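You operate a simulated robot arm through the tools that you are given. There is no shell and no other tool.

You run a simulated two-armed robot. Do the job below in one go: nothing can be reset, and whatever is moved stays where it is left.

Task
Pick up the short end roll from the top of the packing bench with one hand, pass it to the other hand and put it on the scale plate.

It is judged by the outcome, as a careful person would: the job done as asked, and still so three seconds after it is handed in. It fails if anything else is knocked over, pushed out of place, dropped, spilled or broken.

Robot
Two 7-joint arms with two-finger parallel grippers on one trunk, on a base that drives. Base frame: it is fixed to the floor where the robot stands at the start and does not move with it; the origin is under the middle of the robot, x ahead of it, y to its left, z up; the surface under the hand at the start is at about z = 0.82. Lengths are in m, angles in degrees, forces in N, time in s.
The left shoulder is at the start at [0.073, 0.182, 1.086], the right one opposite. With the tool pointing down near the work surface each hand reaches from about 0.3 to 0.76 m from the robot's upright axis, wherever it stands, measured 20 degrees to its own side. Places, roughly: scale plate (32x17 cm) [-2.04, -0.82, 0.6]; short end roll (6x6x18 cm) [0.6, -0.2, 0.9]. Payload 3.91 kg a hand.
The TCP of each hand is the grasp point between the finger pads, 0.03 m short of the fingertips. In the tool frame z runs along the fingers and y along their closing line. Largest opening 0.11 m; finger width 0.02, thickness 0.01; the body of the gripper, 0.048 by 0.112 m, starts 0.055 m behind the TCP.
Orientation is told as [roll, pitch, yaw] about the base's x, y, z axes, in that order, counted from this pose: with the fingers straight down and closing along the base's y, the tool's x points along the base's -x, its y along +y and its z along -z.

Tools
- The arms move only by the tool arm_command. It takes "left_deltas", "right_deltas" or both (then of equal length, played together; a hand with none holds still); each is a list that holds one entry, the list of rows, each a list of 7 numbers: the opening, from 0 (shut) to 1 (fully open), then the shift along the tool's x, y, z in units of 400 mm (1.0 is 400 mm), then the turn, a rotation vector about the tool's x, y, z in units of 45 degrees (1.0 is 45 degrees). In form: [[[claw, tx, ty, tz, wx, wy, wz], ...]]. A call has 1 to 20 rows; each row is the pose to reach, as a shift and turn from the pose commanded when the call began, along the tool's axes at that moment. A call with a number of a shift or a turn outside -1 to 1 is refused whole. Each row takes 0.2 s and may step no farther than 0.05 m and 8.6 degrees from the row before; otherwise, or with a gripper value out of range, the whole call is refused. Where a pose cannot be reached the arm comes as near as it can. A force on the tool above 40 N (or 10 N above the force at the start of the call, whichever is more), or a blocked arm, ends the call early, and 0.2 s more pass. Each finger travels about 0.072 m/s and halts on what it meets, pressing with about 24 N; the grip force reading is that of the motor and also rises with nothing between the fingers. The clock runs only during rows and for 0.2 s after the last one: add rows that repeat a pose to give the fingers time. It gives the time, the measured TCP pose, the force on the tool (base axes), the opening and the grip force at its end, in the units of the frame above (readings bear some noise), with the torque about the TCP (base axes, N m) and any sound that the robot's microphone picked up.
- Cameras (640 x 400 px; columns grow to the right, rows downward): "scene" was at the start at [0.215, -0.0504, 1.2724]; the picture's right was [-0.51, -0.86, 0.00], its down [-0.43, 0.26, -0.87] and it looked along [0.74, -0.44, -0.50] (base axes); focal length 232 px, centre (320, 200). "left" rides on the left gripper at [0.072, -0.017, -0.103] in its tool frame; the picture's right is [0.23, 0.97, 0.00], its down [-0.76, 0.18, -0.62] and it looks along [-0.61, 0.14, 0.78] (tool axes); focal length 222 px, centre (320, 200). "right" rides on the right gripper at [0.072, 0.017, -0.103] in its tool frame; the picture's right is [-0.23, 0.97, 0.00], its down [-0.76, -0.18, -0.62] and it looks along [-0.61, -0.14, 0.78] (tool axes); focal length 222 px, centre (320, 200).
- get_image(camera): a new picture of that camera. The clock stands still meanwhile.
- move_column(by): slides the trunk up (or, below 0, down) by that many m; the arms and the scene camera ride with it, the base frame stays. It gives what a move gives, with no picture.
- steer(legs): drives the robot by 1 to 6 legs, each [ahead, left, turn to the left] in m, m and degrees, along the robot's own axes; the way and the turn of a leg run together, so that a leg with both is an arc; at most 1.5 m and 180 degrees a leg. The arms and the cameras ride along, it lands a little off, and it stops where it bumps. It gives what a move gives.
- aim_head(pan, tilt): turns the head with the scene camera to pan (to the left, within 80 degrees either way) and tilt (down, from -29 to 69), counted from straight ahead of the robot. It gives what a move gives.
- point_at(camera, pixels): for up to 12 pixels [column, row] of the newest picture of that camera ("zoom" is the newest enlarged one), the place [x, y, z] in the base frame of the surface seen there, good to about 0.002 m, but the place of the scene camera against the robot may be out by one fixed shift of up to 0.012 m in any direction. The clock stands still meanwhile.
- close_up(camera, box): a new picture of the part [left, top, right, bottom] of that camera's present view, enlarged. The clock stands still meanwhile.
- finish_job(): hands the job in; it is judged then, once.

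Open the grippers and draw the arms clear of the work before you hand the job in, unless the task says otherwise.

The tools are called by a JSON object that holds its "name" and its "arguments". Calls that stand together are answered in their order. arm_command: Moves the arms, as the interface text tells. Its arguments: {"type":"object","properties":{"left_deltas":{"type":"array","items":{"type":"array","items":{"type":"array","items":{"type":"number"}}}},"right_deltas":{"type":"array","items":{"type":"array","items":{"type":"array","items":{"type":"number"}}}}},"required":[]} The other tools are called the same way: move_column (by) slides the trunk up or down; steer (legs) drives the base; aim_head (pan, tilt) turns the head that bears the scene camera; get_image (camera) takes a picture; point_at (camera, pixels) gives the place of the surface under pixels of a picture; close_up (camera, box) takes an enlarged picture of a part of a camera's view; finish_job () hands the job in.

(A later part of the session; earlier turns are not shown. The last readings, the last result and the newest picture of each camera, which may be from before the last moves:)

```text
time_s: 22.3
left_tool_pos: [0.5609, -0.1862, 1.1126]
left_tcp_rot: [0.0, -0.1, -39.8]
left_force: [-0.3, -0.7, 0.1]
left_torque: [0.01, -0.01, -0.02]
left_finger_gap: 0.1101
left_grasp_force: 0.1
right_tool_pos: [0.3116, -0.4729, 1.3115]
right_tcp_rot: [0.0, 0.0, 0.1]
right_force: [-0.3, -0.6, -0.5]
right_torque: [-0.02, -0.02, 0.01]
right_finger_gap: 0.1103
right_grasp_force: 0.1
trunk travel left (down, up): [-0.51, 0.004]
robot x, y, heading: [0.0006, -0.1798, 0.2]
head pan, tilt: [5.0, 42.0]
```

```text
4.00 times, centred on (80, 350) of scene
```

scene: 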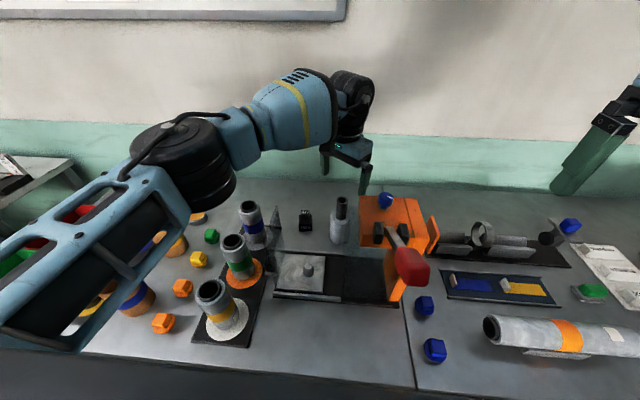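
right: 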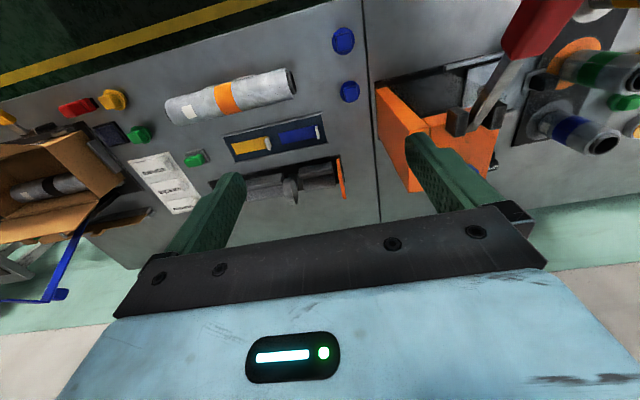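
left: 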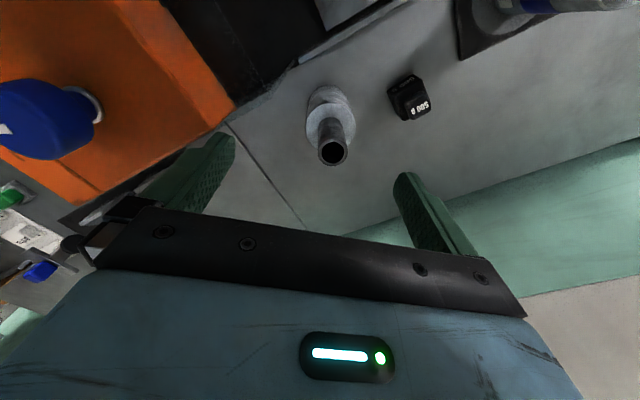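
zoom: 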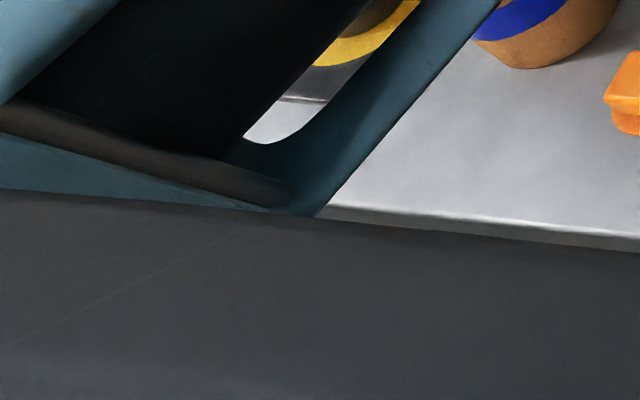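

Bench front edge is at x≈0.213 and the trunk is behind it. I lift the left hand back off the pane area, then nudge the base left 3 cm off whatever blocks it and turn it right by 20°, which puts the roll at the left hand's best angle.

{"name": "arm_command", "arguments": {"left_deltas": [[[1, 0.078, 0.0373, -0.045, 0, 0, 0], [1, 0.155, 0.0746, -0.085, 0, 0, 0], [1, 0.233, 0.112, -0.12, 0, 0, 0], [1, 0.31, 0.149, -0.155, 0, 0, 0], [1, 0.388, 0.1865, -0.185, 0, 0, 0], [1, 0.388, 0.1865, -0.185, 0, 0, 0]]]}}

{"name": "steer", "arguments": {"legs": [[0, 0.03, 0], [0, 0, -20]]}}

{"name": "aim_head", "arguments": {"pan": 15, "tilt": 42}}

{"name": "get_image", "arguments": {"camera": "scene"}}

{"name": "get_image", "arguments": {"camera": "left"}}

```text
time_s: 23.7
left_tool_pos: [0.4921, -0.0329, 1.187]
left_tcp_rot: [0.0, 0.1, -39.7]
left_force: [0.5, -0.4, 0.3]
left_torque: [0.01, 0.04, 0.0]
left_finger_gap: 0.11
left_grasp_force: 0.1
right_tool_pos: [0.3107, -0.4742, 1.3116]
right_tcp_rot: [0.1, 0.0, 0.2]
right_force: [-0.6, 0.7, 0.1]
right_torque: [0.02, 0.01, -0.01]
right_finger_gap: 0.11
right_grasp_force: 0.1
trunk travel left (down, up): [-0.51, 0.004]
robot x, y, heading: [-0.0014, -0.1782, -0.1]
head pan, tilt: [5.0, 42.0]
```

```text
time_s: 25.7
left_tool_pos: [0.5147, -0.1847, 1.189]
left_tcp_rot: [0.0, 0.0, -60.0]
left_force: [-0.5, 0.2, -0.9]
left_torque: [-0.01, 0.01, -0.03]
left_finger_gap: 0.1099
left_grasp_force: 0.0
right_tool_pos: [0.1896, -0.5356, 1.3108]
right_tcp_rot: [-0.1, 0.0, -20.1]
right_force: [-0.2, 0.4, -0.2]
right_torque: [-0.01, 0.03, -0.01]
right_finger_gap: 0.1098
right_grasp_force: 0.2
trunk travel left (down, up): [-0.51, 0.004]
robot x, y, heading: [-0.0044, -0.1475, -20.0]
head pan, tilt: [5.0, 42.0]
```

```text
time_s: 26.4
left_tool_pos: [0.5141, -0.1828, 1.1875]
left_tcp_rot: [0.0, 0.0, -60.1]
left_force: [-0.4, 0.9, -0.7]
left_torque: [0.0, 0.04, 0.0]
left_finger_gap: 0.1101
left_grasp_force: 0.1
right_tool_pos: [0.1897, -0.5359, 1.3111]
right_tcp_rot: [0.0, 0.0, -19.9]
right_force: [0.2, 0.8, 0.0]
right_torque: [-0.02, -0.02, -0.03]
right_finger_gap: 0.1098
right_grasp_force: 0.2
trunk travel left (down, up): [-0.51, 0.004]
robot x, y, heading: [-0.0065, -0.1483, -20.3]
head pan, tilt: [15.0, 42.0]
```

```text
taken
```

scene: 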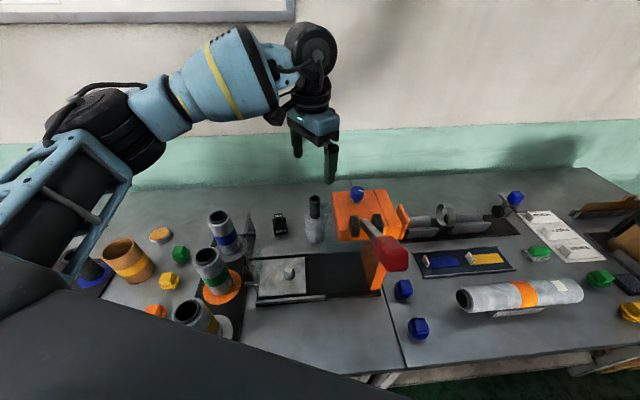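

```text
taken
```

left: 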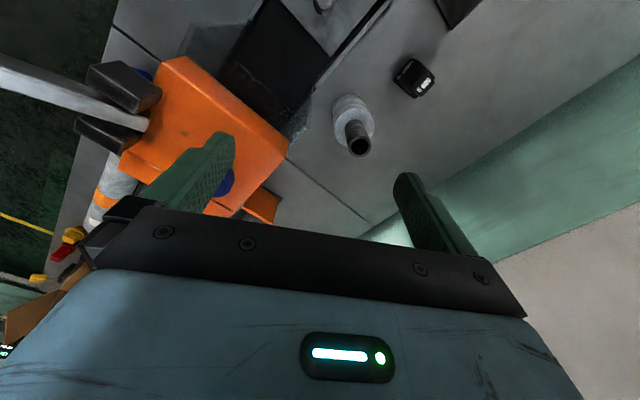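

The turn worked (heading -20°) and the scene shows a bench leg at the seam as the earlier obstacle. Now I move the left hand to hover over the roll at [0.6005,-0.190,1.15] with yaw back to -40°.

{"name": "arm_command", "arguments": {"left_deltas": [[[1, -0.031, 0.0446, 0.0, 0, 0, -0.111], [1, -0.0617, 0.0893, 0.03, 0, 0, -0.222], [1, -0.0925, 0.134, 0.06, 0, 0, -0.333], [1, -0.1233, 0.1785, 0.095, 0, 0, -0.444], [1, -0.1233, 0.1785, 0.095, 0, 0, -0.444]]]}}

{"name": "get_image", "arguments": {"camera": "left"}}

{"name": "get_image", "arguments": {"camera": "scene"}}

```text
time_s: 27.6
left_tool_pos: [0.5989, -0.1925, 1.1486]
left_tcp_rot: [-0.1, -0.1, -39.9]
left_force: [0.3, 0.6, -1.0]
left_torque: [0.03, -0.03, 0.0]
left_finger_gap: 0.11
left_grasp_force: 0.0
right_tool_pos: [0.1892, -0.5356, 1.3113]
right_tcp_rot: [0.0, 0.0, -20.0]
right_force: [0.2, -0.3, 0.2]
right_torque: [0.02, -0.02, 0.01]
right_finger_gap: 0.1099
right_grasp_force: 0.0
trunk travel left (down, up): [-0.51, 0.004]
robot x, y, heading: [-0.0061, -0.154, -20.0]
head pan, tilt: [15.0, 42.0]
```

```text
taken
```

left: 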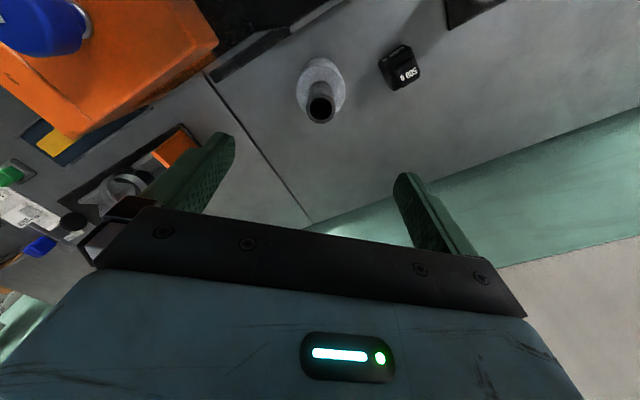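

```text
taken
```

scene: 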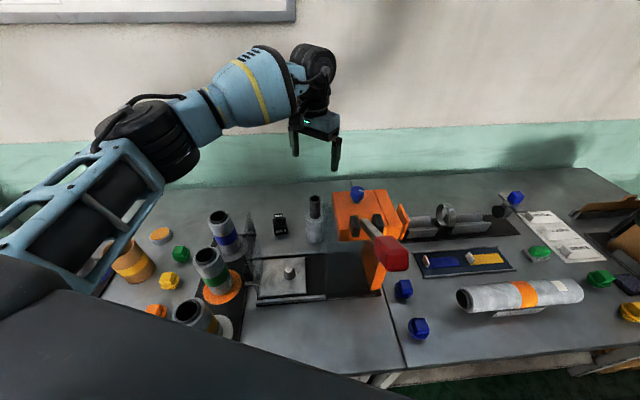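

The left hand is over the roll at [0.599,-0.1925,1.149]. I re-measure the core rim (about (320,108) in the left picture) for the final alignment.

{"name": "close_up", "arguments": {"camera": "left", "box": [256, 45, 384, 125]}}

```text
5.00 times, centred on (320, 85) of left
```

zoom: 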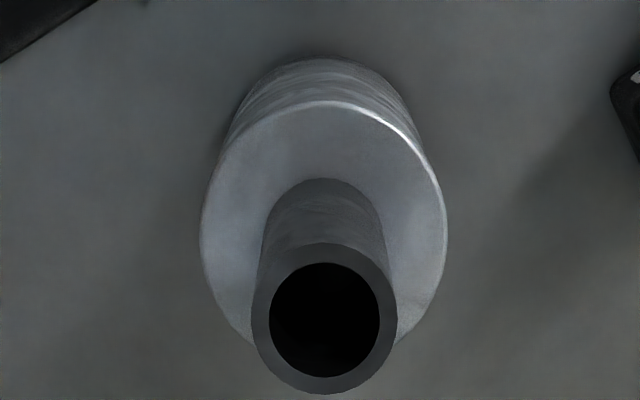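

{"name": "point_at", "arguments": {"camera": "zoom", "pixels": [[260, 320], [324, 252], [389, 320], [324, 385], [278, 275], [370, 275], [278, 368], [370, 368], [210, 240], [435, 240], [320, 120]]}}

```text
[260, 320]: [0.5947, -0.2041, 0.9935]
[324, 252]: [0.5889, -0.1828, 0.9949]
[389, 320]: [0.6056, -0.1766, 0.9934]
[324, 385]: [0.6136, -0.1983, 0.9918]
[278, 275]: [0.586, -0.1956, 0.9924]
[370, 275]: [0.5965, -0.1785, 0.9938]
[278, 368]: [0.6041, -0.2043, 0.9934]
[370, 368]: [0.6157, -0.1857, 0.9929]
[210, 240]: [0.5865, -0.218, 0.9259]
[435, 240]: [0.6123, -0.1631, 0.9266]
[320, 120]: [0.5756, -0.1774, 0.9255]
```

The core centre is [0.6007,-0.1905], well aligned. I descend straight to z≈0.989 with open fingers (fingertips at 0.959, beside the core) and then check.

{"name": "arm_command", "arguments": {"left_deltas": [[[1, 0, 0.005, 0.08, 0, 0, 0], [1, 0, 0.005, 0.16, 0, 0, 0], [1, 0, 0.005, 0.24, 0, 0, 0], [1, 0, 0.005, 0.32, 0, 0, 0], [1, 0, 0.005, 0.4, 0, 0, 0], [1, 0, 0.005, 0.4, 0, 0, 0]]]}}

{"name": "get_image", "arguments": {"camera": "left"}}

{"name": "close_up", "arguments": {"camera": "scene", "box": [220, 110, 420, 235]}}

```text
time_s: 29.0
left_tool_pos: [0.6018, -0.1882, 0.9906]
left_tcp_rot: [0.1, -0.1, -40.0]
left_force: [0.5, 0.4, 0.4]
left_torque: [0.03, 0.03, 0.0]
left_finger_gap: 0.1098
left_grasp_force: 0.1
right_tool_pos: [0.1894, -0.5353, 1.3108]
right_tcp_rot: [0.0, -0.1, -19.9]
right_force: [0.5, -0.2, 0.3]
right_torque: [-0.01, 0.01, 0.02]
right_finger_gap: 0.11
right_grasp_force: 0.0
trunk travel left (down, up): [-0.51, 0.004]
robot x, y, heading: [-0.0045, -0.1499, -19.9]
head pan, tilt: [15.0, 42.0]
```

```text
taken
```

left: 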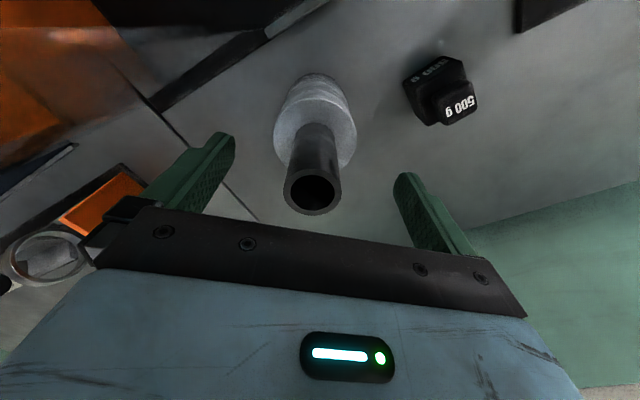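

```text
3.20 times, centred on (320, 172) of scene
```

zoom: 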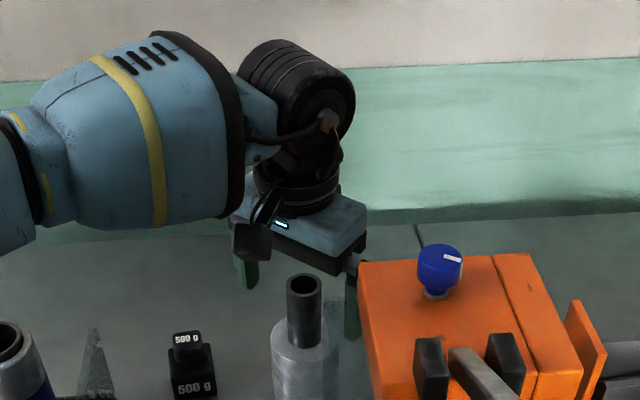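

Fingers straddle the core at (313,190) evenly. I go down the last 2.8 cm to z≈0.962 (fingertips ≈0.932, above the wrap top at 0.926) and close on the core.

{"name": "arm_command", "arguments": {"left_deltas": [[[1, 0, 0, 0.035, 0, 0, 0], [1, 0, 0, 0.07, 0, 0, 0], [1, 0, 0, 0.07, 0, 0, 0]]]}}

{"name": "get_image", "arguments": {"camera": "left"}}

```text
time_s: 29.8
left_tool_pos: [0.6018, -0.1907, 0.9614]
left_tcp_rot: [0.0, 0.1, -40.0]
left_force: [0.6, -0.5, -0.1]
left_torque: [-0.02, -0.03, -0.02]
left_finger_gap: 0.1098
left_grasp_force: 0.0
right_tool_pos: [0.1902, -0.5349, 1.3109]
right_tcp_rot: [0.0, 0.0, -20.0]
right_force: [-0.1, 0.2, -0.3]
right_torque: [-0.04, 0.05, -0.05]
right_finger_gap: 0.1098
right_grasp_force: 0.1
trunk travel left (down, up): [-0.51, 0.004]
robot x, y, heading: [-0.0037, -0.1452, -20.3]
head pan, tilt: [15.0, 42.0]
```

```text
taken
```

left: 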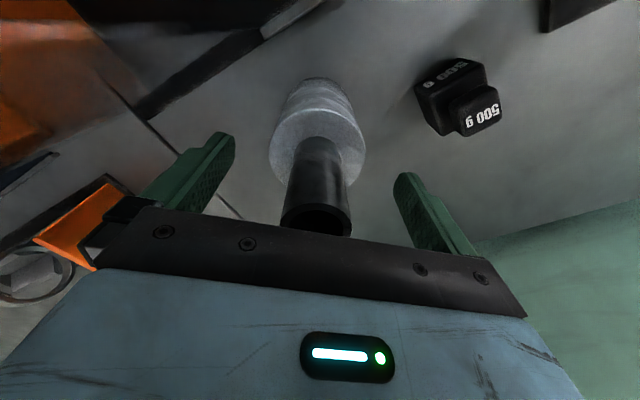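

Position is good. I close the left fingers on the core with enough rows for them to settle.

{"name": "arm_command", "arguments": {"left_deltas": [[[0, 0, 0, 0, 0, 0, 0], [0, 0, 0, 0, 0, 0, 0], [0, 0, 0, 0, 0, 0, 0], [0, 0, 0, 0, 0, 0, 0], [0, 0, 0, 0, 0, 0, 0], [0, 0, 0, 0, 0, 0, 0]]]}}

{"name": "get_image", "arguments": {"camera": "left"}}

```text
time_s: 31.2
left_tool_pos: [0.6009, -0.1897, 0.9606]
left_tcp_rot: [0.0, 0.0, -40.1]
left_force: [-0.4, 0.9, -1.3]
left_torque: [0.01, -0.09, 0.05]
left_finger_gap: 0.0324
left_grasp_force: 24.7
right_tool_pos: [0.1905, -0.535, 1.3107]
right_tcp_rot: [0.0, 0.0, -20.0]
right_force: [0.5, 0.3, 0.2]
right_torque: [0.02, -0.01, -0.04]
right_finger_gap: 0.1098
right_grasp_force: 0.1
trunk travel left (down, up): [-0.51, 0.004]
robot x, y, heading: [-0.0066, -0.1472, -20.3]
head pan, tilt: [15.0, 42.0]
```

```text
taken
```

left: 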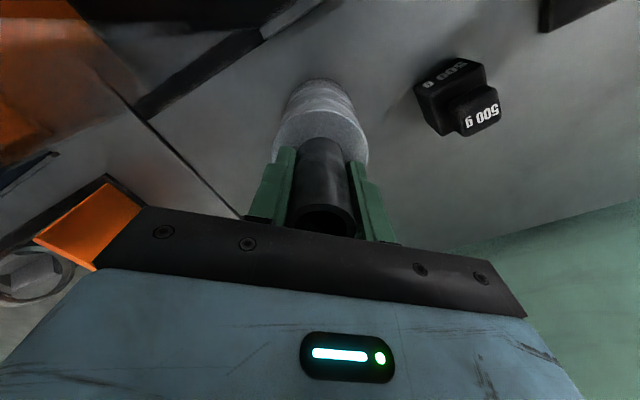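

The left hand holds the core (gap 0.032, 24.7 N). I lift straight up 0.19 m.

{"name": "arm_command", "arguments": {"left_deltas": [[[0, 0, 0, -0.05, 0, 0, 0], [0, 0, 0, -0.12, 0, 0, 0], [0, 0, 0, -0.21, 0, 0, 0], [0, 0, 0, -0.3, 0, 0, 0], [0, 0, 0, -0.39, 0, 0, 0], [0, 0, 0, -0.47, 0, 0, 0], [0, 0, 0, -0.47, 0, 0, 0]]]}}

{"name": "get_image", "arguments": {"camera": "left"}}

{"name": "get_image", "arguments": {"camera": "scene"}}

```text
time_s: 32.8
left_tool_pos: [0.6031, -0.1892, 1.1472]
left_tcp_rot: [0.1, 0.1, -40.0]
left_force: [1.1, 0.1, -4.3]
left_torque: [0.02, -0.02, -0.01]
left_finger_gap: 0.0324
left_grasp_force: 23.6
right_tool_pos: [0.1912, -0.535, 1.3114]
right_tcp_rot: [0.1, 0.0, -20.0]
right_force: [0.7, 0.4, -0.4]
right_torque: [-0.02, -0.01, 0.03]
right_finger_gap: 0.1102
right_grasp_force: 0.0
trunk travel left (down, up): [-0.51, 0.004]
robot x, y, heading: [-0.0058, -0.1521, -20.2]
head pan, tilt: [15.0, 42.0]
```

```text
taken
```

left: 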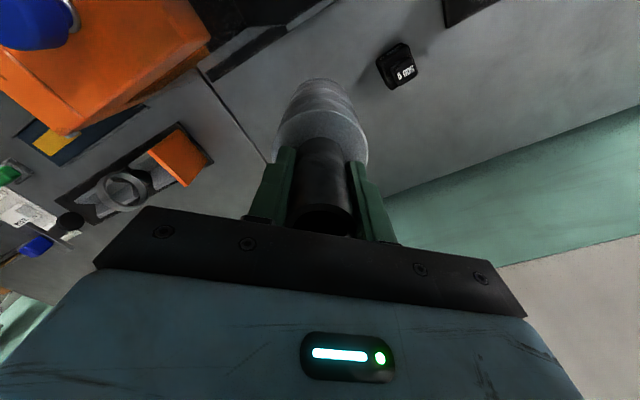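

```text
taken
```

scene: 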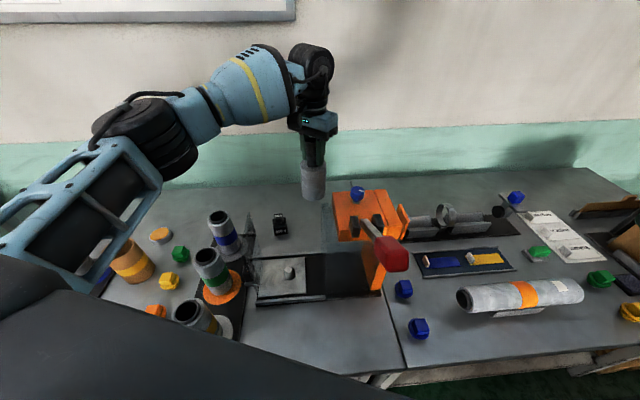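

The roll is off the bench (about 4 N). I bring it back through the gap between the panes toward [0.50,-0.115] while rising to z≈1.22.

{"name": "arm_command", "arguments": {"left_deltas": [[[0, 0.078, -0.004, -0.045, 0, 0, 0], [0, 0.156, -0.008, -0.09, 0, 0, 0], [0, 0.234, -0.013, -0.135, 0, 0, 0], [0, 0.312, -0.017, -0.18, 0, 0, 0], [0, 0.312, -0.017, -0.18, 0, 0, 0]]]}}

{"name": "aim_head", "arguments": {"pan": 20, "tilt": 35}}

{"name": "get_image", "arguments": {"camera": "scene"}}

```text
time_s: 34.0
left_tool_pos: [0.5055, -0.1159, 1.2224]
left_tcp_rot: [0.0, 0.0, -40.0]
left_force: [-0.6, 0.9, -3.9]
left_torque: [-0.02, -0.03, -0.02]
left_finger_gap: 0.0322
left_grasp_force: 24.1
right_tool_pos: [0.1909, -0.5369, 1.311]
right_tcp_rot: [0.0, -0.1, -20.0]
right_force: [-0.5, -0.6, -0.1]
right_torque: [0.01, 0.03, 0.01]
right_finger_gap: 0.11
right_grasp_force: 0.0
trunk travel left (down, up): [-0.51, 0.004]
robot x, y, heading: [-0.0082, -0.1488, -19.9]
head pan, tilt: [15.0, 42.0]
```

```text
time_s: 34.7
left_tool_pos: [0.5041, -0.1156, 1.2218]
left_tcp_rot: [-0.1, 0.0, -40.0]
left_force: [1.0, 0.3, -3.5]
left_torque: [0.01, -0.03, 0.0]
left_finger_gap: 0.0322
left_grasp_force: 24.5
right_tool_pos: [0.1904, -0.5357, 1.3114]
right_tcp_rot: [0.0, 0.0, -20.0]
right_force: [-0.3, -0.3, -0.1]
right_torque: [0.0, -0.02, 0.01]
right_finger_gap: 0.1103
right_grasp_force: 0.0
trunk travel left (down, up): [-0.51, 0.004]
robot x, y, heading: [-0.0032, -0.1491, -20.0]
head pan, tilt: [20.0, 35.0]
```

```text
taken
```

scene: 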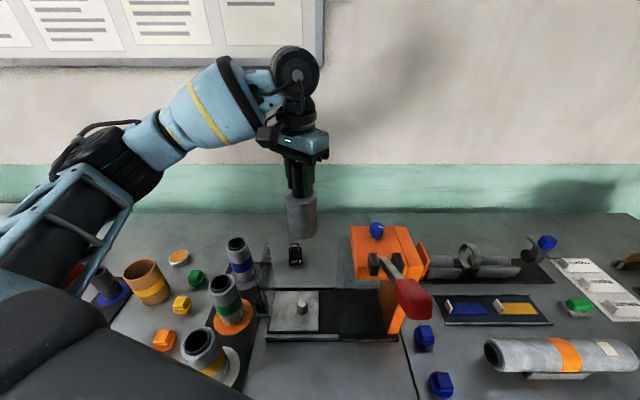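

The roll's bottom is now at about z 1.07, above both panes. Before backing away, I look around to both sides with the head level to see the floor space.

{"name": "aim_head", "arguments": {"pan": 80, "tilt": 20}}

{"name": "get_image", "arguments": {"camera": "scene"}}

{"name": "aim_head", "arguments": {"pan": -80, "tilt": 20}}

{"name": "get_image", "arguments": {"camera": "scene"}}

```text
time_s: 36.0
left_tool_pos: [0.5045, -0.115, 1.2237]
left_tcp_rot: [0.0, 0.0, -39.9]
left_force: [0.1, 0.3, -3.9]
left_torque: [-0.01, -0.01, -0.01]
left_finger_gap: 0.0324
left_grasp_force: 24.2
right_tool_pos: [0.1905, -0.5349, 1.3117]
right_tcp_rot: [0.0, 0.0, -20.1]
right_force: [0.1, 0.3, -0.5]
right_torque: [0.0, 0.02, 0.01]
right_finger_gap: 0.1101
right_grasp_force: 0.0
trunk travel left (down, up): [-0.51, 0.004]
robot x, y, heading: [-0.0021, -0.1494, -19.9]
head pan, tilt: [80.0, 20.0]
```

```text
taken
```

scene: 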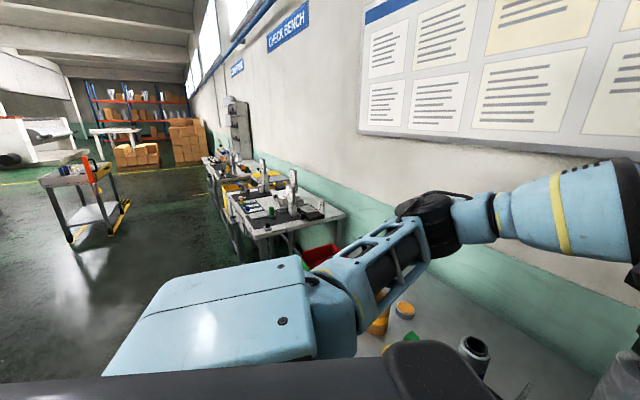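

```text
time_s: 38.5
left_tool_pos: [0.505, -0.1142, 1.2214]
left_tcp_rot: [-0.1, 0.0, -40.1]
left_force: [0.9, 0.0, -3.8]
left_torque: [0.02, 0.01, 0.01]
left_finger_gap: 0.0326
left_grasp_force: 24.2
right_tool_pos: [0.1911, -0.536, 1.3111]
right_tcp_rot: [-0.1, 0.1, -20.0]
right_force: [-0.1, -0.7, -1.0]
right_torque: [-0.01, -0.02, 0.01]
right_finger_gap: 0.1101
right_grasp_force: 0.1
trunk travel left (down, up): [-0.51, 0.004]
robot x, y, heading: [-0.0055, -0.1505, -20.2]
head pan, tilt: [-80.0, 20.0]
```

```text
taken
```

scene: 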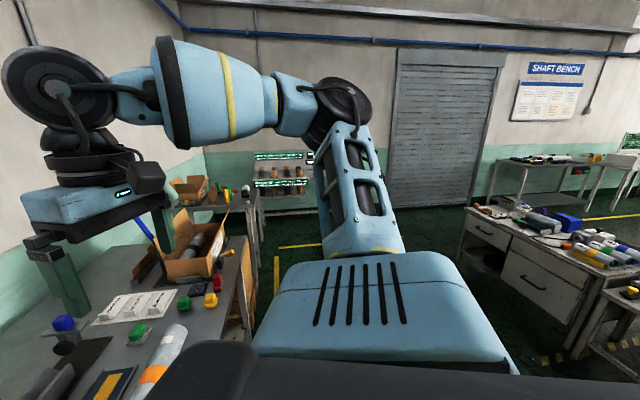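

On the right-rear there is a drawer bench and another table. I measure them to plan the driving.

{"name": "point_at", "arguments": {"camera": "scene", "pixels": [[470, 215], [570, 265], [545, 230], [620, 300], [600, 250], [510, 310], [575, 350], [540, 165], [500, 185], [245, 245], [400, 230], [635, 350]]}}

{"name": "close_up", "arguments": {"camera": "scene", "box": [440, 140, 640, 265]}}

{"name": "close_up", "arguments": {"camera": "scene", "box": [440, 225, 640, 350]}}

```text
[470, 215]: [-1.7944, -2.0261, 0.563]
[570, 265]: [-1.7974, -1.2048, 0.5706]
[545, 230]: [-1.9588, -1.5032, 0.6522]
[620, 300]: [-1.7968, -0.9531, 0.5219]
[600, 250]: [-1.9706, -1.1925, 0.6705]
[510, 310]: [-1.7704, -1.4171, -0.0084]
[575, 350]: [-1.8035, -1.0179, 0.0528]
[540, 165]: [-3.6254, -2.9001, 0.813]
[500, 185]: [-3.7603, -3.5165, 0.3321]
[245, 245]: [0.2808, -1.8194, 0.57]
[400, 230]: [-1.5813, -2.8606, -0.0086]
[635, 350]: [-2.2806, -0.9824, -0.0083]
```

```text
3.20 times, centred on (540, 202) of scene
```

zoom: 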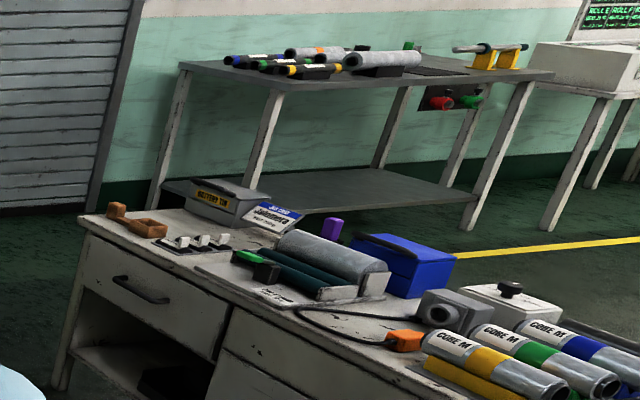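

```text
3.20 times, centred on (540, 288) of scene
```

zoom: 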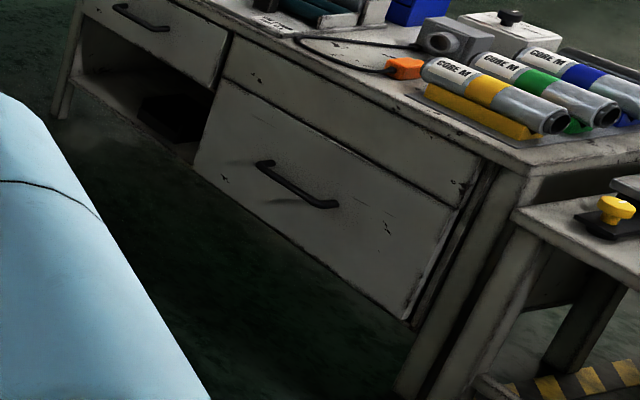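

The drawer bench front is at x≈-1.8, so there is clear floor between it and the packing bench. I back the robot straight off 0.40 m so the handover happens in free air.

{"name": "steer", "arguments": {"legs": [[-0.4, 0, 0]]}}

{"name": "aim_head", "arguments": {"pan": 10, "tilt": 35}}

{"name": "get_image", "arguments": {"camera": "scene"}}

```text
time_s: 41.0
left_tool_pos: [0.1291, 0.0178, 1.2212]
left_tcp_rot: [-0.1, 0.0, -40.8]
left_force: [0.0, -0.1, -3.7]
left_torque: [0.03, 0.03, 0.01]
left_finger_gap: 0.0324
left_grasp_force: 23.8
right_tool_pos: [-0.1909, -0.3987, 1.3109]
right_tcp_rot: [0.0, 0.0, -20.8]
right_force: [-0.3, 0.4, 0.1]
right_torque: [0.01, -0.04, -0.03]
right_finger_gap: 0.1097
right_grasp_force: 0.2
trunk travel left (down, up): [-0.51, 0.004]
robot x, y, heading: [-0.3812, -0.0131, -21.1]
head pan, tilt: [-80.0, 20.0]
```

```text
time_s: 42.6
left_tool_pos: [0.1285, 0.0194, 1.223]
left_tcp_rot: [0.0, -0.1, -40.7]
left_force: [-0.3, 0.5, -4.3]
left_torque: [-0.01, 0.02, 0.03]
left_finger_gap: 0.0324
left_grasp_force: 24.6
right_tool_pos: [-0.1917, -0.3968, 1.3108]
right_tcp_rot: [0.0, 0.0, -20.7]
right_force: [0.3, 0.3, -0.7]
right_torque: [-0.05, 0.01, 0.04]
right_finger_gap: 0.1099
right_grasp_force: 0.2
trunk travel left (down, up): [-0.51, 0.004]
robot x, y, heading: [-0.382, -0.009, -21.0]
head pan, tilt: [10.0, 35.0]
```

```text
taken
```

scene: 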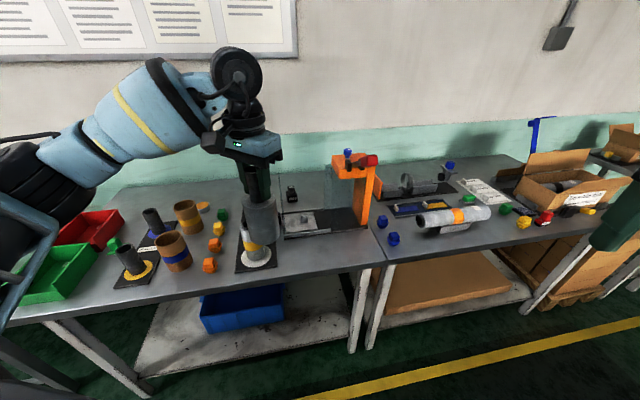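

The bench looks untouched. Before choosing the handover grip I want to see the scale, so I back another 0.2 m and turn right about 159° to face it, with both arms held high.

{"name": "steer", "arguments": {"legs": [[-0.2, 0, 0], [0, 0, -80], [0, 0, -79]]}}

{"name": "aim_head", "arguments": {"pan": 20, "tilt": 25}}

{"name": "get_image", "arguments": {"camera": "scene"}}

```text
time_s: 51.1
left_tool_pos: [-1.0418, -0.1274, 1.2224]
left_tcp_rot: [0.0, 0.0, 158.1]
left_force: [0.1, -0.3, -3.4]
left_torque: [0.0, 0.02, -0.02]
left_finger_gap: 0.0322
left_grasp_force: 24.2
right_tool_pos: [-0.8719, 0.3691, 1.3118]
right_tcp_rot: [0.1, 0.0, 178.0]
right_force: [0.4, 0.3, 0.9]
right_torque: [-0.01, 0.01, 0.01]
right_finger_gap: 0.1098
right_grasp_force: 0.1
trunk travel left (down, up): [-0.51, 0.004]
robot x, y, heading: [-0.5703, 0.0647, 178.0]
head pan, tilt: [10.0, 35.0]
```

```text
time_s: 51.9
left_tool_pos: [-1.0407, -0.128, 1.223]
left_tcp_rot: [0.0, 0.1, 157.9]
left_force: [-0.4, 0.4, -4.6]
left_torque: [0.0, 0.03, -0.02]
left_finger_gap: 0.0321
left_grasp_force: 24.2
right_tool_pos: [-0.8716, 0.3686, 1.3115]
right_tcp_rot: [0.0, 0.0, 178.0]
right_force: [-0.2, 0.7, 0.5]
right_torque: [0.01, 0.02, 0.02]
right_finger_gap: 0.11
right_grasp_force: 0.0
trunk travel left (down, up): [-0.51, 0.004]
robot x, y, heading: [-0.5681, 0.0643, 177.9]
head pan, tilt: [20.0, 25.0]
```

```text
taken
```

scene: 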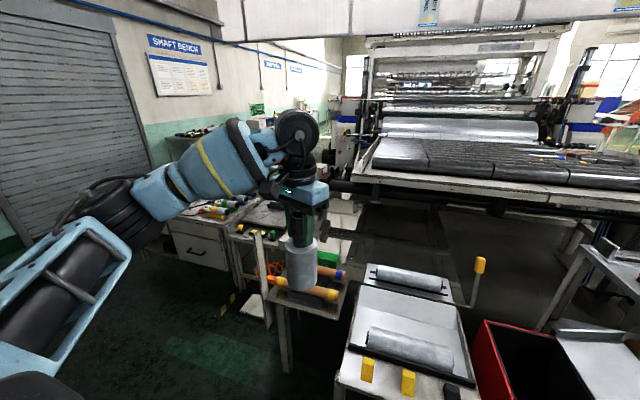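

The left arm hides the scale area. I pan the head further left to look past it.

{"name": "aim_head", "arguments": {"pan": 50, "tilt": 25}}

{"name": "get_image", "arguments": {"camera": "scene"}}

{"name": "aim_head", "arguments": {"pan": 0, "tilt": 30}}

{"name": "get_image", "arguments": {"camera": "scene"}}

```text
time_s: 52.8
left_tool_pos: [-1.0408, -0.1282, 1.2225]
left_tcp_rot: [-0.1, 0.0, 158.1]
left_force: [-0.1, 0.2, -5.1]
left_torque: [0.03, 0.01, 0.04]
left_finger_gap: 0.0323
left_grasp_force: 24.0
right_tool_pos: [-0.8713, 0.3688, 1.3121]
right_tcp_rot: [0.0, 0.0, 178.1]
right_force: [0.5, -0.7, 0.5]
right_torque: [0.02, 0.01, 0.0]
right_finger_gap: 0.1101
right_grasp_force: 0.0
trunk travel left (down, up): [-0.51, 0.004]
robot x, y, heading: [-0.5686, 0.06, 177.8]
head pan, tilt: [50.0, 25.0]
```

```text
taken
```

scene: 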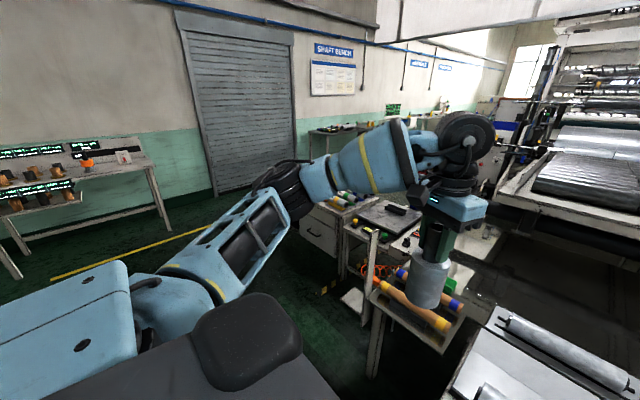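

```text
time_s: 54.0
left_tool_pos: [-1.0412, -0.1277, 1.2216]
left_tcp_rot: [0.0, 0.0, 158.0]
left_force: [1.0, 0.0, -3.8]
left_torque: [0.0, -0.02, 0.01]
left_finger_gap: 0.0319
left_grasp_force: 24.0
right_tool_pos: [-0.8721, 0.369, 1.3106]
right_tcp_rot: [0.0, 0.0, 178.0]
right_force: [-0.2, 0.5, -0.2]
right_torque: [0.02, 0.03, 0.02]
right_finger_gap: 0.1101
right_grasp_force: 0.1
trunk travel left (down, up): [-0.51, 0.004]
robot x, y, heading: [-0.5646, 0.0656, 177.9]
head pan, tilt: [0.0, 30.0]
```

```text
taken
```

scene: 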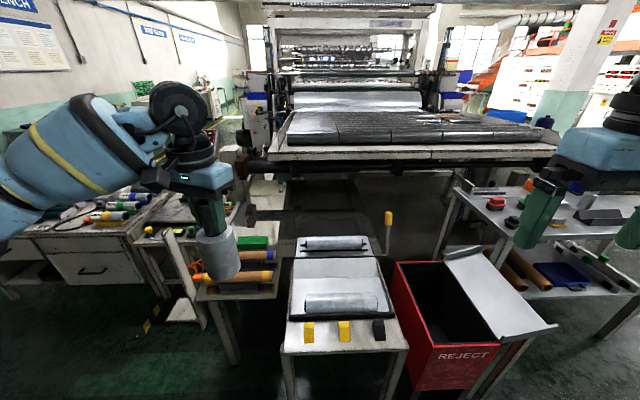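

I see a small table with a dark plate next to the drawer bench; I pan back to 45° and zoom in on it to confirm which is the scale.

{"name": "aim_head", "arguments": {"pan": 48, "tilt": 25}}

{"name": "close_up", "arguments": {"camera": "scene", "box": [320, 160, 560, 310]}}

{"name": "point_at", "arguments": {"camera": "zoom", "pixels": [[180, 130], [140, 120], [230, 150], [120, 170], [280, 130], [190, 190], [230, 130], [100, 100], [160, 250], [420, 420]]}}

```text
time_s: 55.1
left_tool_pos: [-1.0413, -0.1276, 1.2221]
left_tcp_rot: [0.1, 0.0, 158.0]
left_force: [0.0, 0.2, -2.8]
left_torque: [0.0, -0.03, 0.03]
left_finger_gap: 0.0322
left_grasp_force: 24.1
right_tool_pos: [-0.8728, 0.3693, 1.3118]
right_tcp_rot: [0.0, 0.0, 178.0]
right_force: [0.1, 0.5, -0.4]
right_torque: [0.0, 0.02, 0.01]
right_finger_gap: 0.1098
right_grasp_force: 0.1
trunk travel left (down, up): [-0.51, 0.004]
robot x, y, heading: [-0.5682, 0.0577, 178.2]
head pan, tilt: [48.0, 25.0]
```

```text
2.67 times, centred on (440, 235) of scene
```

zoom: 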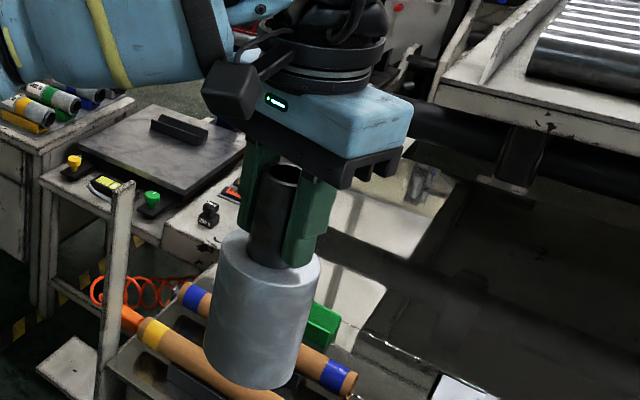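

```text
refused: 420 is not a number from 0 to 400
```

The scale is the grey plate at zoom (165,150) with a small dark block on it, and a display with yellow/green buttons in front. I measure it.

{"name": "point_at", "arguments": {"camera": "zoom", "pixels": [[180, 130], [145, 107], [245, 150], [75, 148], [185, 193], [130, 160], [210, 165], [165, 122], [205, 140], [75, 165], [103, 187], [152, 200]]}}

{"name": "point_at", "arguments": {"camera": "zoom", "pixels": [[208, 215], [125, 185], [120, 200], [70, 360], [200, 260], [185, 290], [45, 180], [160, 225], [240, 185], [40, 110], [120, 250], [110, 380]]}}

```text
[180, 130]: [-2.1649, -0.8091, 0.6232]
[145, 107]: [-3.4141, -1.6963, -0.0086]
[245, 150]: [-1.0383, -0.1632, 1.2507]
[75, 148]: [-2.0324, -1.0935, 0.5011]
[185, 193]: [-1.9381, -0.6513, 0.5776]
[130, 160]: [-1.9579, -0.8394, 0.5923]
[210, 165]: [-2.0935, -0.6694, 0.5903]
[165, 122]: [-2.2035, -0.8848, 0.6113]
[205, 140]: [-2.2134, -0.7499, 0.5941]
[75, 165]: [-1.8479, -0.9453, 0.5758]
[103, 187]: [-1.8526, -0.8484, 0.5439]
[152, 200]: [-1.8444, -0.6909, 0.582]
```

```text
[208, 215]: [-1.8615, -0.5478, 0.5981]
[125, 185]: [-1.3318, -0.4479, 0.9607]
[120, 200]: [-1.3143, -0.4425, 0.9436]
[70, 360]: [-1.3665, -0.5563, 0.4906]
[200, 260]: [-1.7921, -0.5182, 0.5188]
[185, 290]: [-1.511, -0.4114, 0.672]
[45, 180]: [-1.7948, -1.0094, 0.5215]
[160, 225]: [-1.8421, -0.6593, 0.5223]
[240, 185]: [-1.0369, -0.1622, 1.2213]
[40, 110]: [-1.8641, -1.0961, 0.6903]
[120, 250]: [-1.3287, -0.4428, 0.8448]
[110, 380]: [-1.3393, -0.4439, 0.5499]
```

The scale plate spans about x -1.93…-2.25, y -0.65…-0.95 at z≈0.592, with a stand (post at [-1.33,-0.443], top ≈0.97) in front to one side. I strafe the robot left by 0.85 m to stand opposite the scale, still far back from it.

{"name": "steer", "arguments": {"legs": [[0, 0.45, 0], [0, 0.4, 0]]}}

{"name": "aim_head", "arguments": {"pan": -15, "tilt": 30}}

{"name": "get_image", "arguments": {"camera": "scene"}}

```text
time_s: 63.4
left_tool_pos: [-1.0705, -0.9882, 1.2224]
left_tcp_rot: [0.0, 0.0, 158.1]
left_force: [0.7, -0.1, -4.2]
left_torque: [0.02, -0.03, 0.0]
left_finger_gap: 0.0319
left_grasp_force: 24.2
right_tool_pos: [-0.9016, -0.4897, 1.3112]
right_tcp_rot: [-0.1, 0.0, 178.2]
right_force: [-1.0, 0.4, -0.5]
right_torque: [0.0, 0.02, -0.03]
right_finger_gap: 0.1101
right_grasp_force: 0.1
trunk travel left (down, up): [-0.51, 0.004]
robot x, y, heading: [-0.5963, -0.7998, 178.0]
head pan, tilt: [48.0, 25.0]
```

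```text
time_s: 64.7
left_tool_pos: [-1.071, -0.9882, 1.2215]
left_tcp_rot: [0.0, 0.0, 158.2]
left_force: [0.0, 0.2, -3.4]
left_torque: [-0.02, -0.01, 0.01]
left_finger_gap: 0.0325
left_grasp_force: 23.9
right_tool_pos: [-0.9025, -0.4908, 1.3103]
right_tcp_rot: [0.0, 0.0, 178.1]
right_force: [0.2, 0.1, -0.8]
right_torque: [0.01, 0.0, -0.01]
right_finger_gap: 0.11
right_grasp_force: 0.0
trunk travel left (down, up): [-0.51, 0.004]
robot x, y, heading: [-0.5997, -0.7948, 178.1]
head pan, tilt: [-15.0, 30.0]
```

```text
taken
```

scene: 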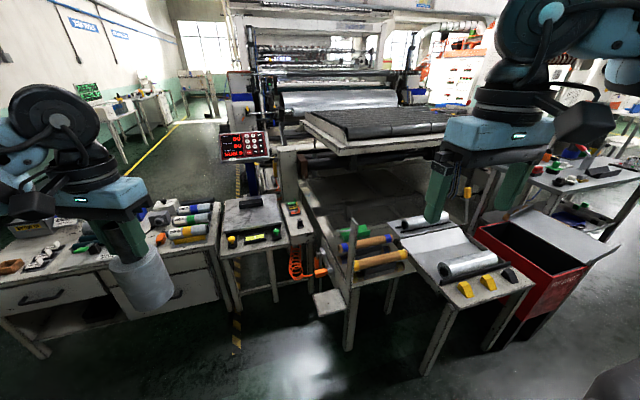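

Now the scale is clearly seen at (255,215) with free floor before it; the stand with brown tubes is to its right. I zoom in and measure.

{"name": "close_up", "arguments": {"camera": "scene", "box": [180, 170, 340, 270]}}

{"name": "point_at", "arguments": {"camera": "zoom", "pixels": [[180, 145], [400, 110], [190, 240], [430, 220], [300, 180], [260, 140], [320, 130], [230, 140], [210, 285], [330, 275], [400, 260], [440, 250]]}}

{"name": "point_at", "arguments": {"camera": "scene", "pixels": [[330, 300], [350, 260], [350, 340], [385, 260], [320, 235], [335, 235], [235, 300], [220, 280], [300, 240], [345, 245], [400, 255], [260, 350]]}}

```text
4.00 times, centred on (260, 220) of scene
```

zoom: 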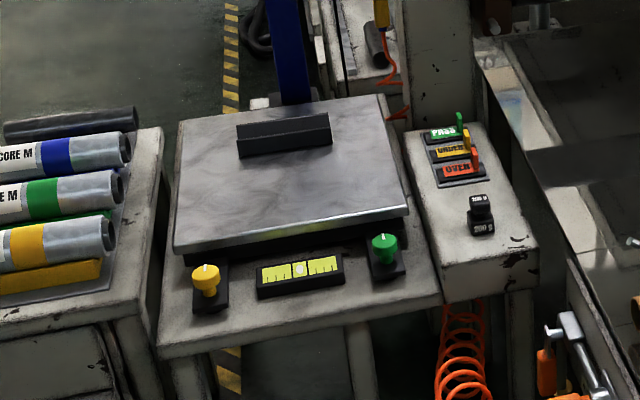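

```text
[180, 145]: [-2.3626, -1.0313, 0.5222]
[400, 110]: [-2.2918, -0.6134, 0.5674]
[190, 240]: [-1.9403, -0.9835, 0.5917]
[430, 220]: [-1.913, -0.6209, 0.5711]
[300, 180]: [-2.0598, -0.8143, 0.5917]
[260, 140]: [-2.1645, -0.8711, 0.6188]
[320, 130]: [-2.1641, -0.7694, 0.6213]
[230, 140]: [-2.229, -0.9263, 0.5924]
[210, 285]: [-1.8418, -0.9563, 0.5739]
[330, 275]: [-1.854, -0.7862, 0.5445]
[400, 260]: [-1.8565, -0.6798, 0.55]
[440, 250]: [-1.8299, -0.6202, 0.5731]
```

```text
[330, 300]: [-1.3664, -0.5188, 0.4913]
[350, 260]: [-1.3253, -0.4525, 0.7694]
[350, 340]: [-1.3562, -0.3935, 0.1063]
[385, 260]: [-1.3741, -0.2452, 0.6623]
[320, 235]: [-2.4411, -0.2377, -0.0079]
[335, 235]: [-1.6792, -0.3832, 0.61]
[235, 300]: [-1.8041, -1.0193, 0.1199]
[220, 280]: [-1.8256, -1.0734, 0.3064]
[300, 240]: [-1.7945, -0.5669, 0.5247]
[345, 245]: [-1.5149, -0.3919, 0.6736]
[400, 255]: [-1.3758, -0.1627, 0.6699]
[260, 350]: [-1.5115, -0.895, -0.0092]
```

The plate's free front area is centred about [-2.03,-0.82,0.592] with a black stop bar at x≈-2.16; the floor in front is free. I do the handover here in open space: first the left hand brings the roll in front of the robot's middle.

{"name": "arm_command", "arguments": {"left_deltas": [[[0, -0.036, -0.0934, 0.014, 0, 0, 0], [0, -0.072, -0.187, 0.028, 0, 0, 0], [0, -0.108, -0.28, 0.042, 0, 0, 0], [0, -0.144, -0.3735, 0.055, 0, 0, 0], [0, -0.144, -0.3735, 0.055, 0, 0, 0]]]}}

{"name": "arm_command", "arguments": {"right_deltas": [[[1, -0.036, 0.032, 0.0254, -0.0483, -0.1038, -0.0838], [1, -0.072, 0.064, 0.0508, -0.0967, -0.2075, -0.1675], [1, -0.1075, 0.096, 0.0763, -0.145, -0.3113, -0.2513], [1, -0.143, 0.128, 0.1017, -0.1933, -0.415, -0.335], [1, -0.179, 0.16, 0.1271, -0.2417, -0.5188, -0.4188], [1, -0.215, 0.1925, 0.1525, -0.29, -0.6225, -0.5025], [1, -0.215, 0.1925, 0.1525, -0.29, -0.6225, -0.5025]]]}}

{"name": "aim_head", "arguments": {"pan": 0, "tilt": 25}}

{"name": "get_image", "arguments": {"camera": "scene"}}

{"name": "get_image", "arguments": {"camera": "right"}}

```text
time_s: 65.9
left_tool_pos: [-1.0664, -0.8276, 1.1999]
left_tcp_rot: [0.0, 0.0, 158.2]
left_force: [0.1, 1.1, -3.9]
left_torque: [0.04, -0.01, -0.01]
left_finger_gap: 0.0322
left_grasp_force: 24.2
right_tool_pos: [-0.9028, -0.4931, 1.3106]
right_tcp_rot: [-0.1, 0.0, 178.1]
right_force: [-0.1, -1.0, -0.5]
right_torque: [0.01, 0.01, -0.02]
right_finger_gap: 0.1098
right_grasp_force: 0.1
trunk travel left (down, up): [-0.51, 0.004]
robot x, y, heading: [-0.5981, -0.7954, 178.1]
head pan, tilt: [-15.0, 30.0]
```

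```text
time_s: 67.5
left_tool_pos: [-1.0656, -0.8264, 1.2005]
left_tcp_rot: [0.0, 0.0, 158.1]
left_force: [-0.5, -0.7, -3.8]
left_torque: [-0.01, 0.02, 0.01]
left_finger_gap: 0.0322
left_grasp_force: 23.8
right_tool_pos: [-0.991, -0.5637, 1.2509]
right_tcp_rot: [7.9, -29.9, -160.7]
right_force: [0.8, 0.6, -0.3]
right_torque: [-0.01, 0.02, 0.05]
right_finger_gap: 0.1098
right_grasp_force: 0.1
trunk travel left (down, up): [-0.51, 0.004]
robot x, y, heading: [-0.6002, -0.7943, 177.9]
head pan, tilt: [-15.0, 30.0]
```

```text
time_s: 68.3
left_tool_pos: [-1.0668, -0.8269, 1.2005]
left_tcp_rot: [0.0, 0.0, 158.0]
left_force: [0.6, -0.8, -4.0]
left_torque: [-0.01, 0.04, 0.02]
left_finger_gap: 0.0319
left_grasp_force: 24.0
right_tool_pos: [-0.9913, -0.5653, 1.2506]
right_tcp_rot: [7.8, -29.7, -160.9]
right_force: [-0.1, 0.3, 0.9]
right_torque: [-0.01, 0.02, 0.0]
right_finger_gap: 0.11
right_grasp_force: 0.0
trunk travel left (down, up): [-0.51, 0.004]
robot x, y, heading: [-0.6005, -0.796, 178.1]
head pan, tilt: [0.0, 25.0]
```

```text
taken
```

scene: 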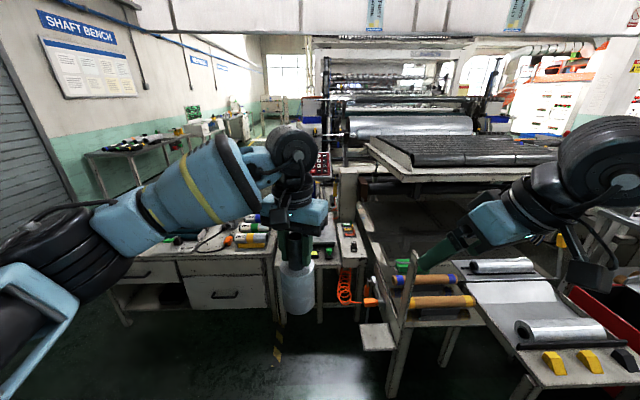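

```text
taken
```

right: 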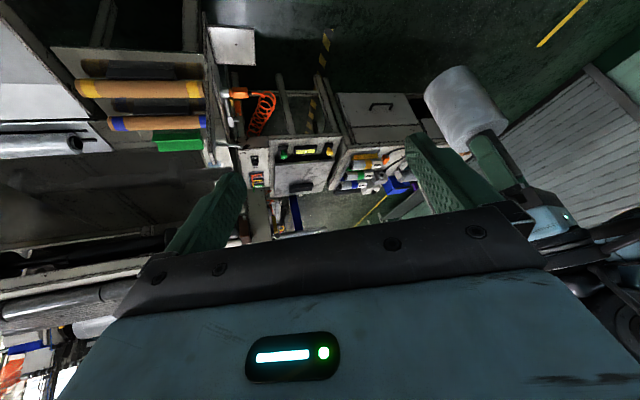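

The half-turn of the right hand worked (the roll hangs at about (300,285) in the scene view). Now I complete its turn and bring it to a pre-grasp 15 cm short of the roll's wrap, fingers level either side.

{"name": "arm_command", "arguments": {"right_deltas": [[[1, -0.0017, 0.0618, 0.0422, -0.0483, -0.1038, -0.0838], [1, -0.0033, 0.1236, 0.0844, -0.0967, -0.2075, -0.1675], [1, -0.005, 0.1854, 0.1267, -0.145, -0.3113, -0.2513], [1, -0.0066, 0.2471, 0.1689, -0.1933, -0.415, -0.335], [1, -0.0083, 0.3089, 0.2111, -0.2417, -0.5188, -0.4188], [1, -0.0099, 0.3707, 0.2533, -0.29, -0.6225, -0.5025], [1, -0.0099, 0.3707, 0.2533, -0.29, -0.6225, -0.5025]]]}}

{"name": "get_image", "arguments": {"camera": "right"}}

{"name": "aim_head", "arguments": {"pan": 0, "tilt": 35}}

{"name": "get_image", "arguments": {"camera": "scene"}}

```text
time_s: 69.9
left_tool_pos: [-1.0659, -0.8266, 1.2014]
left_tcp_rot: [0.0, 0.0, 158.1]
left_force: [0.1, 0.7, -3.8]
left_torque: [0.02, 0.03, 0.0]
left_finger_gap: 0.0322
left_grasp_force: 24.0
right_tool_pos: [-0.9757, -0.7301, 1.1844]
right_tcp_rot: [0.1, -60.1, -132.0]
right_force: [0.3, -0.3, 0.3]
right_torque: [0.01, -0.05, 0.02]
right_finger_gap: 0.1098
right_grasp_force: 0.1
trunk travel left (down, up): [-0.51, 0.004]
robot x, y, heading: [-0.5979, -0.7966, 178.2]
head pan, tilt: [0.0, 25.0]
```

```text
taken
```

right: 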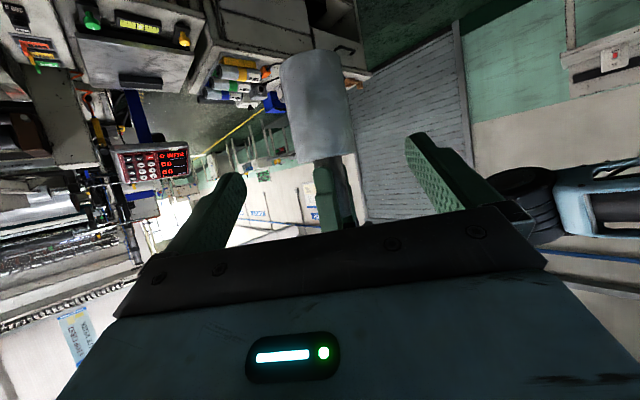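

```text
time_s: 70.6
left_tool_pos: [-1.0664, -0.8266, 1.2006]
left_tcp_rot: [0.0, 0.0, 158.1]
left_force: [-0.1, -0.5, -3.4]
left_torque: [0.01, -0.03, -0.01]
left_finger_gap: 0.0321
left_grasp_force: 24.1
right_tool_pos: [-0.9783, -0.7287, 1.1848]
right_tcp_rot: [0.0, -60.0, -131.9]
right_force: [-0.2, -0.1, -0.9]
right_torque: [0.01, 0.02, 0.0]
right_finger_gap: 0.1099
right_grasp_force: 0.1
trunk travel left (down, up): [-0.51, 0.004]
robot x, y, heading: [-0.5987, -0.7981, 178.1]
head pan, tilt: [0.0, 35.0]
```

```text
taken
```

scene: 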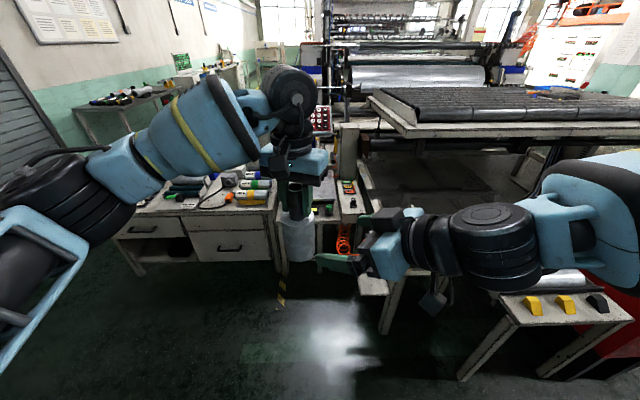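

The right hand is in pre-grasp, aimed at the wrap (its picture shows the wrap at (315,105) between the fingers). I check the wrap's position with the right camera.

{"name": "point_at", "arguments": {"camera": "right", "pixels": [[290, 110], [300, 110], [315, 110], [330, 110], [342, 110], [300, 75], [318, 150], [318, 60], [325, 190]]}}

{"name": "close_up", "arguments": {"camera": "right", "box": [200, 30, 440, 180]}}

```text
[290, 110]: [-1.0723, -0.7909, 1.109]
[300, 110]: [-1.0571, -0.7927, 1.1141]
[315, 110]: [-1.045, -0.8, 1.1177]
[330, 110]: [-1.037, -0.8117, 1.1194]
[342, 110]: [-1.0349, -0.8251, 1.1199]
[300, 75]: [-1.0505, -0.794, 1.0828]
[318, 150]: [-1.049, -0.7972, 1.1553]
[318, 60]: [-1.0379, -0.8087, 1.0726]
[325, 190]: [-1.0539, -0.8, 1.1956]
```

```text
2.67 times, centred on (320, 105) of right
```

zoom: 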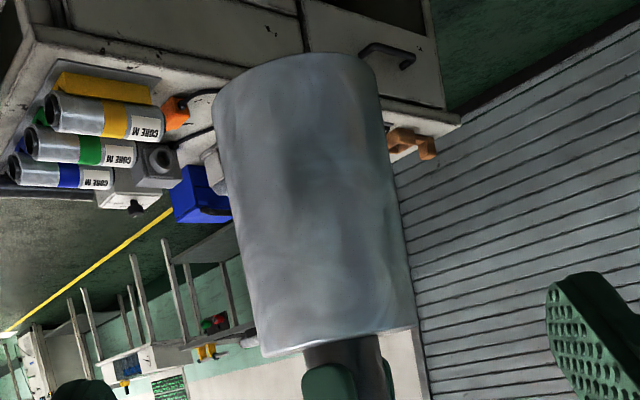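

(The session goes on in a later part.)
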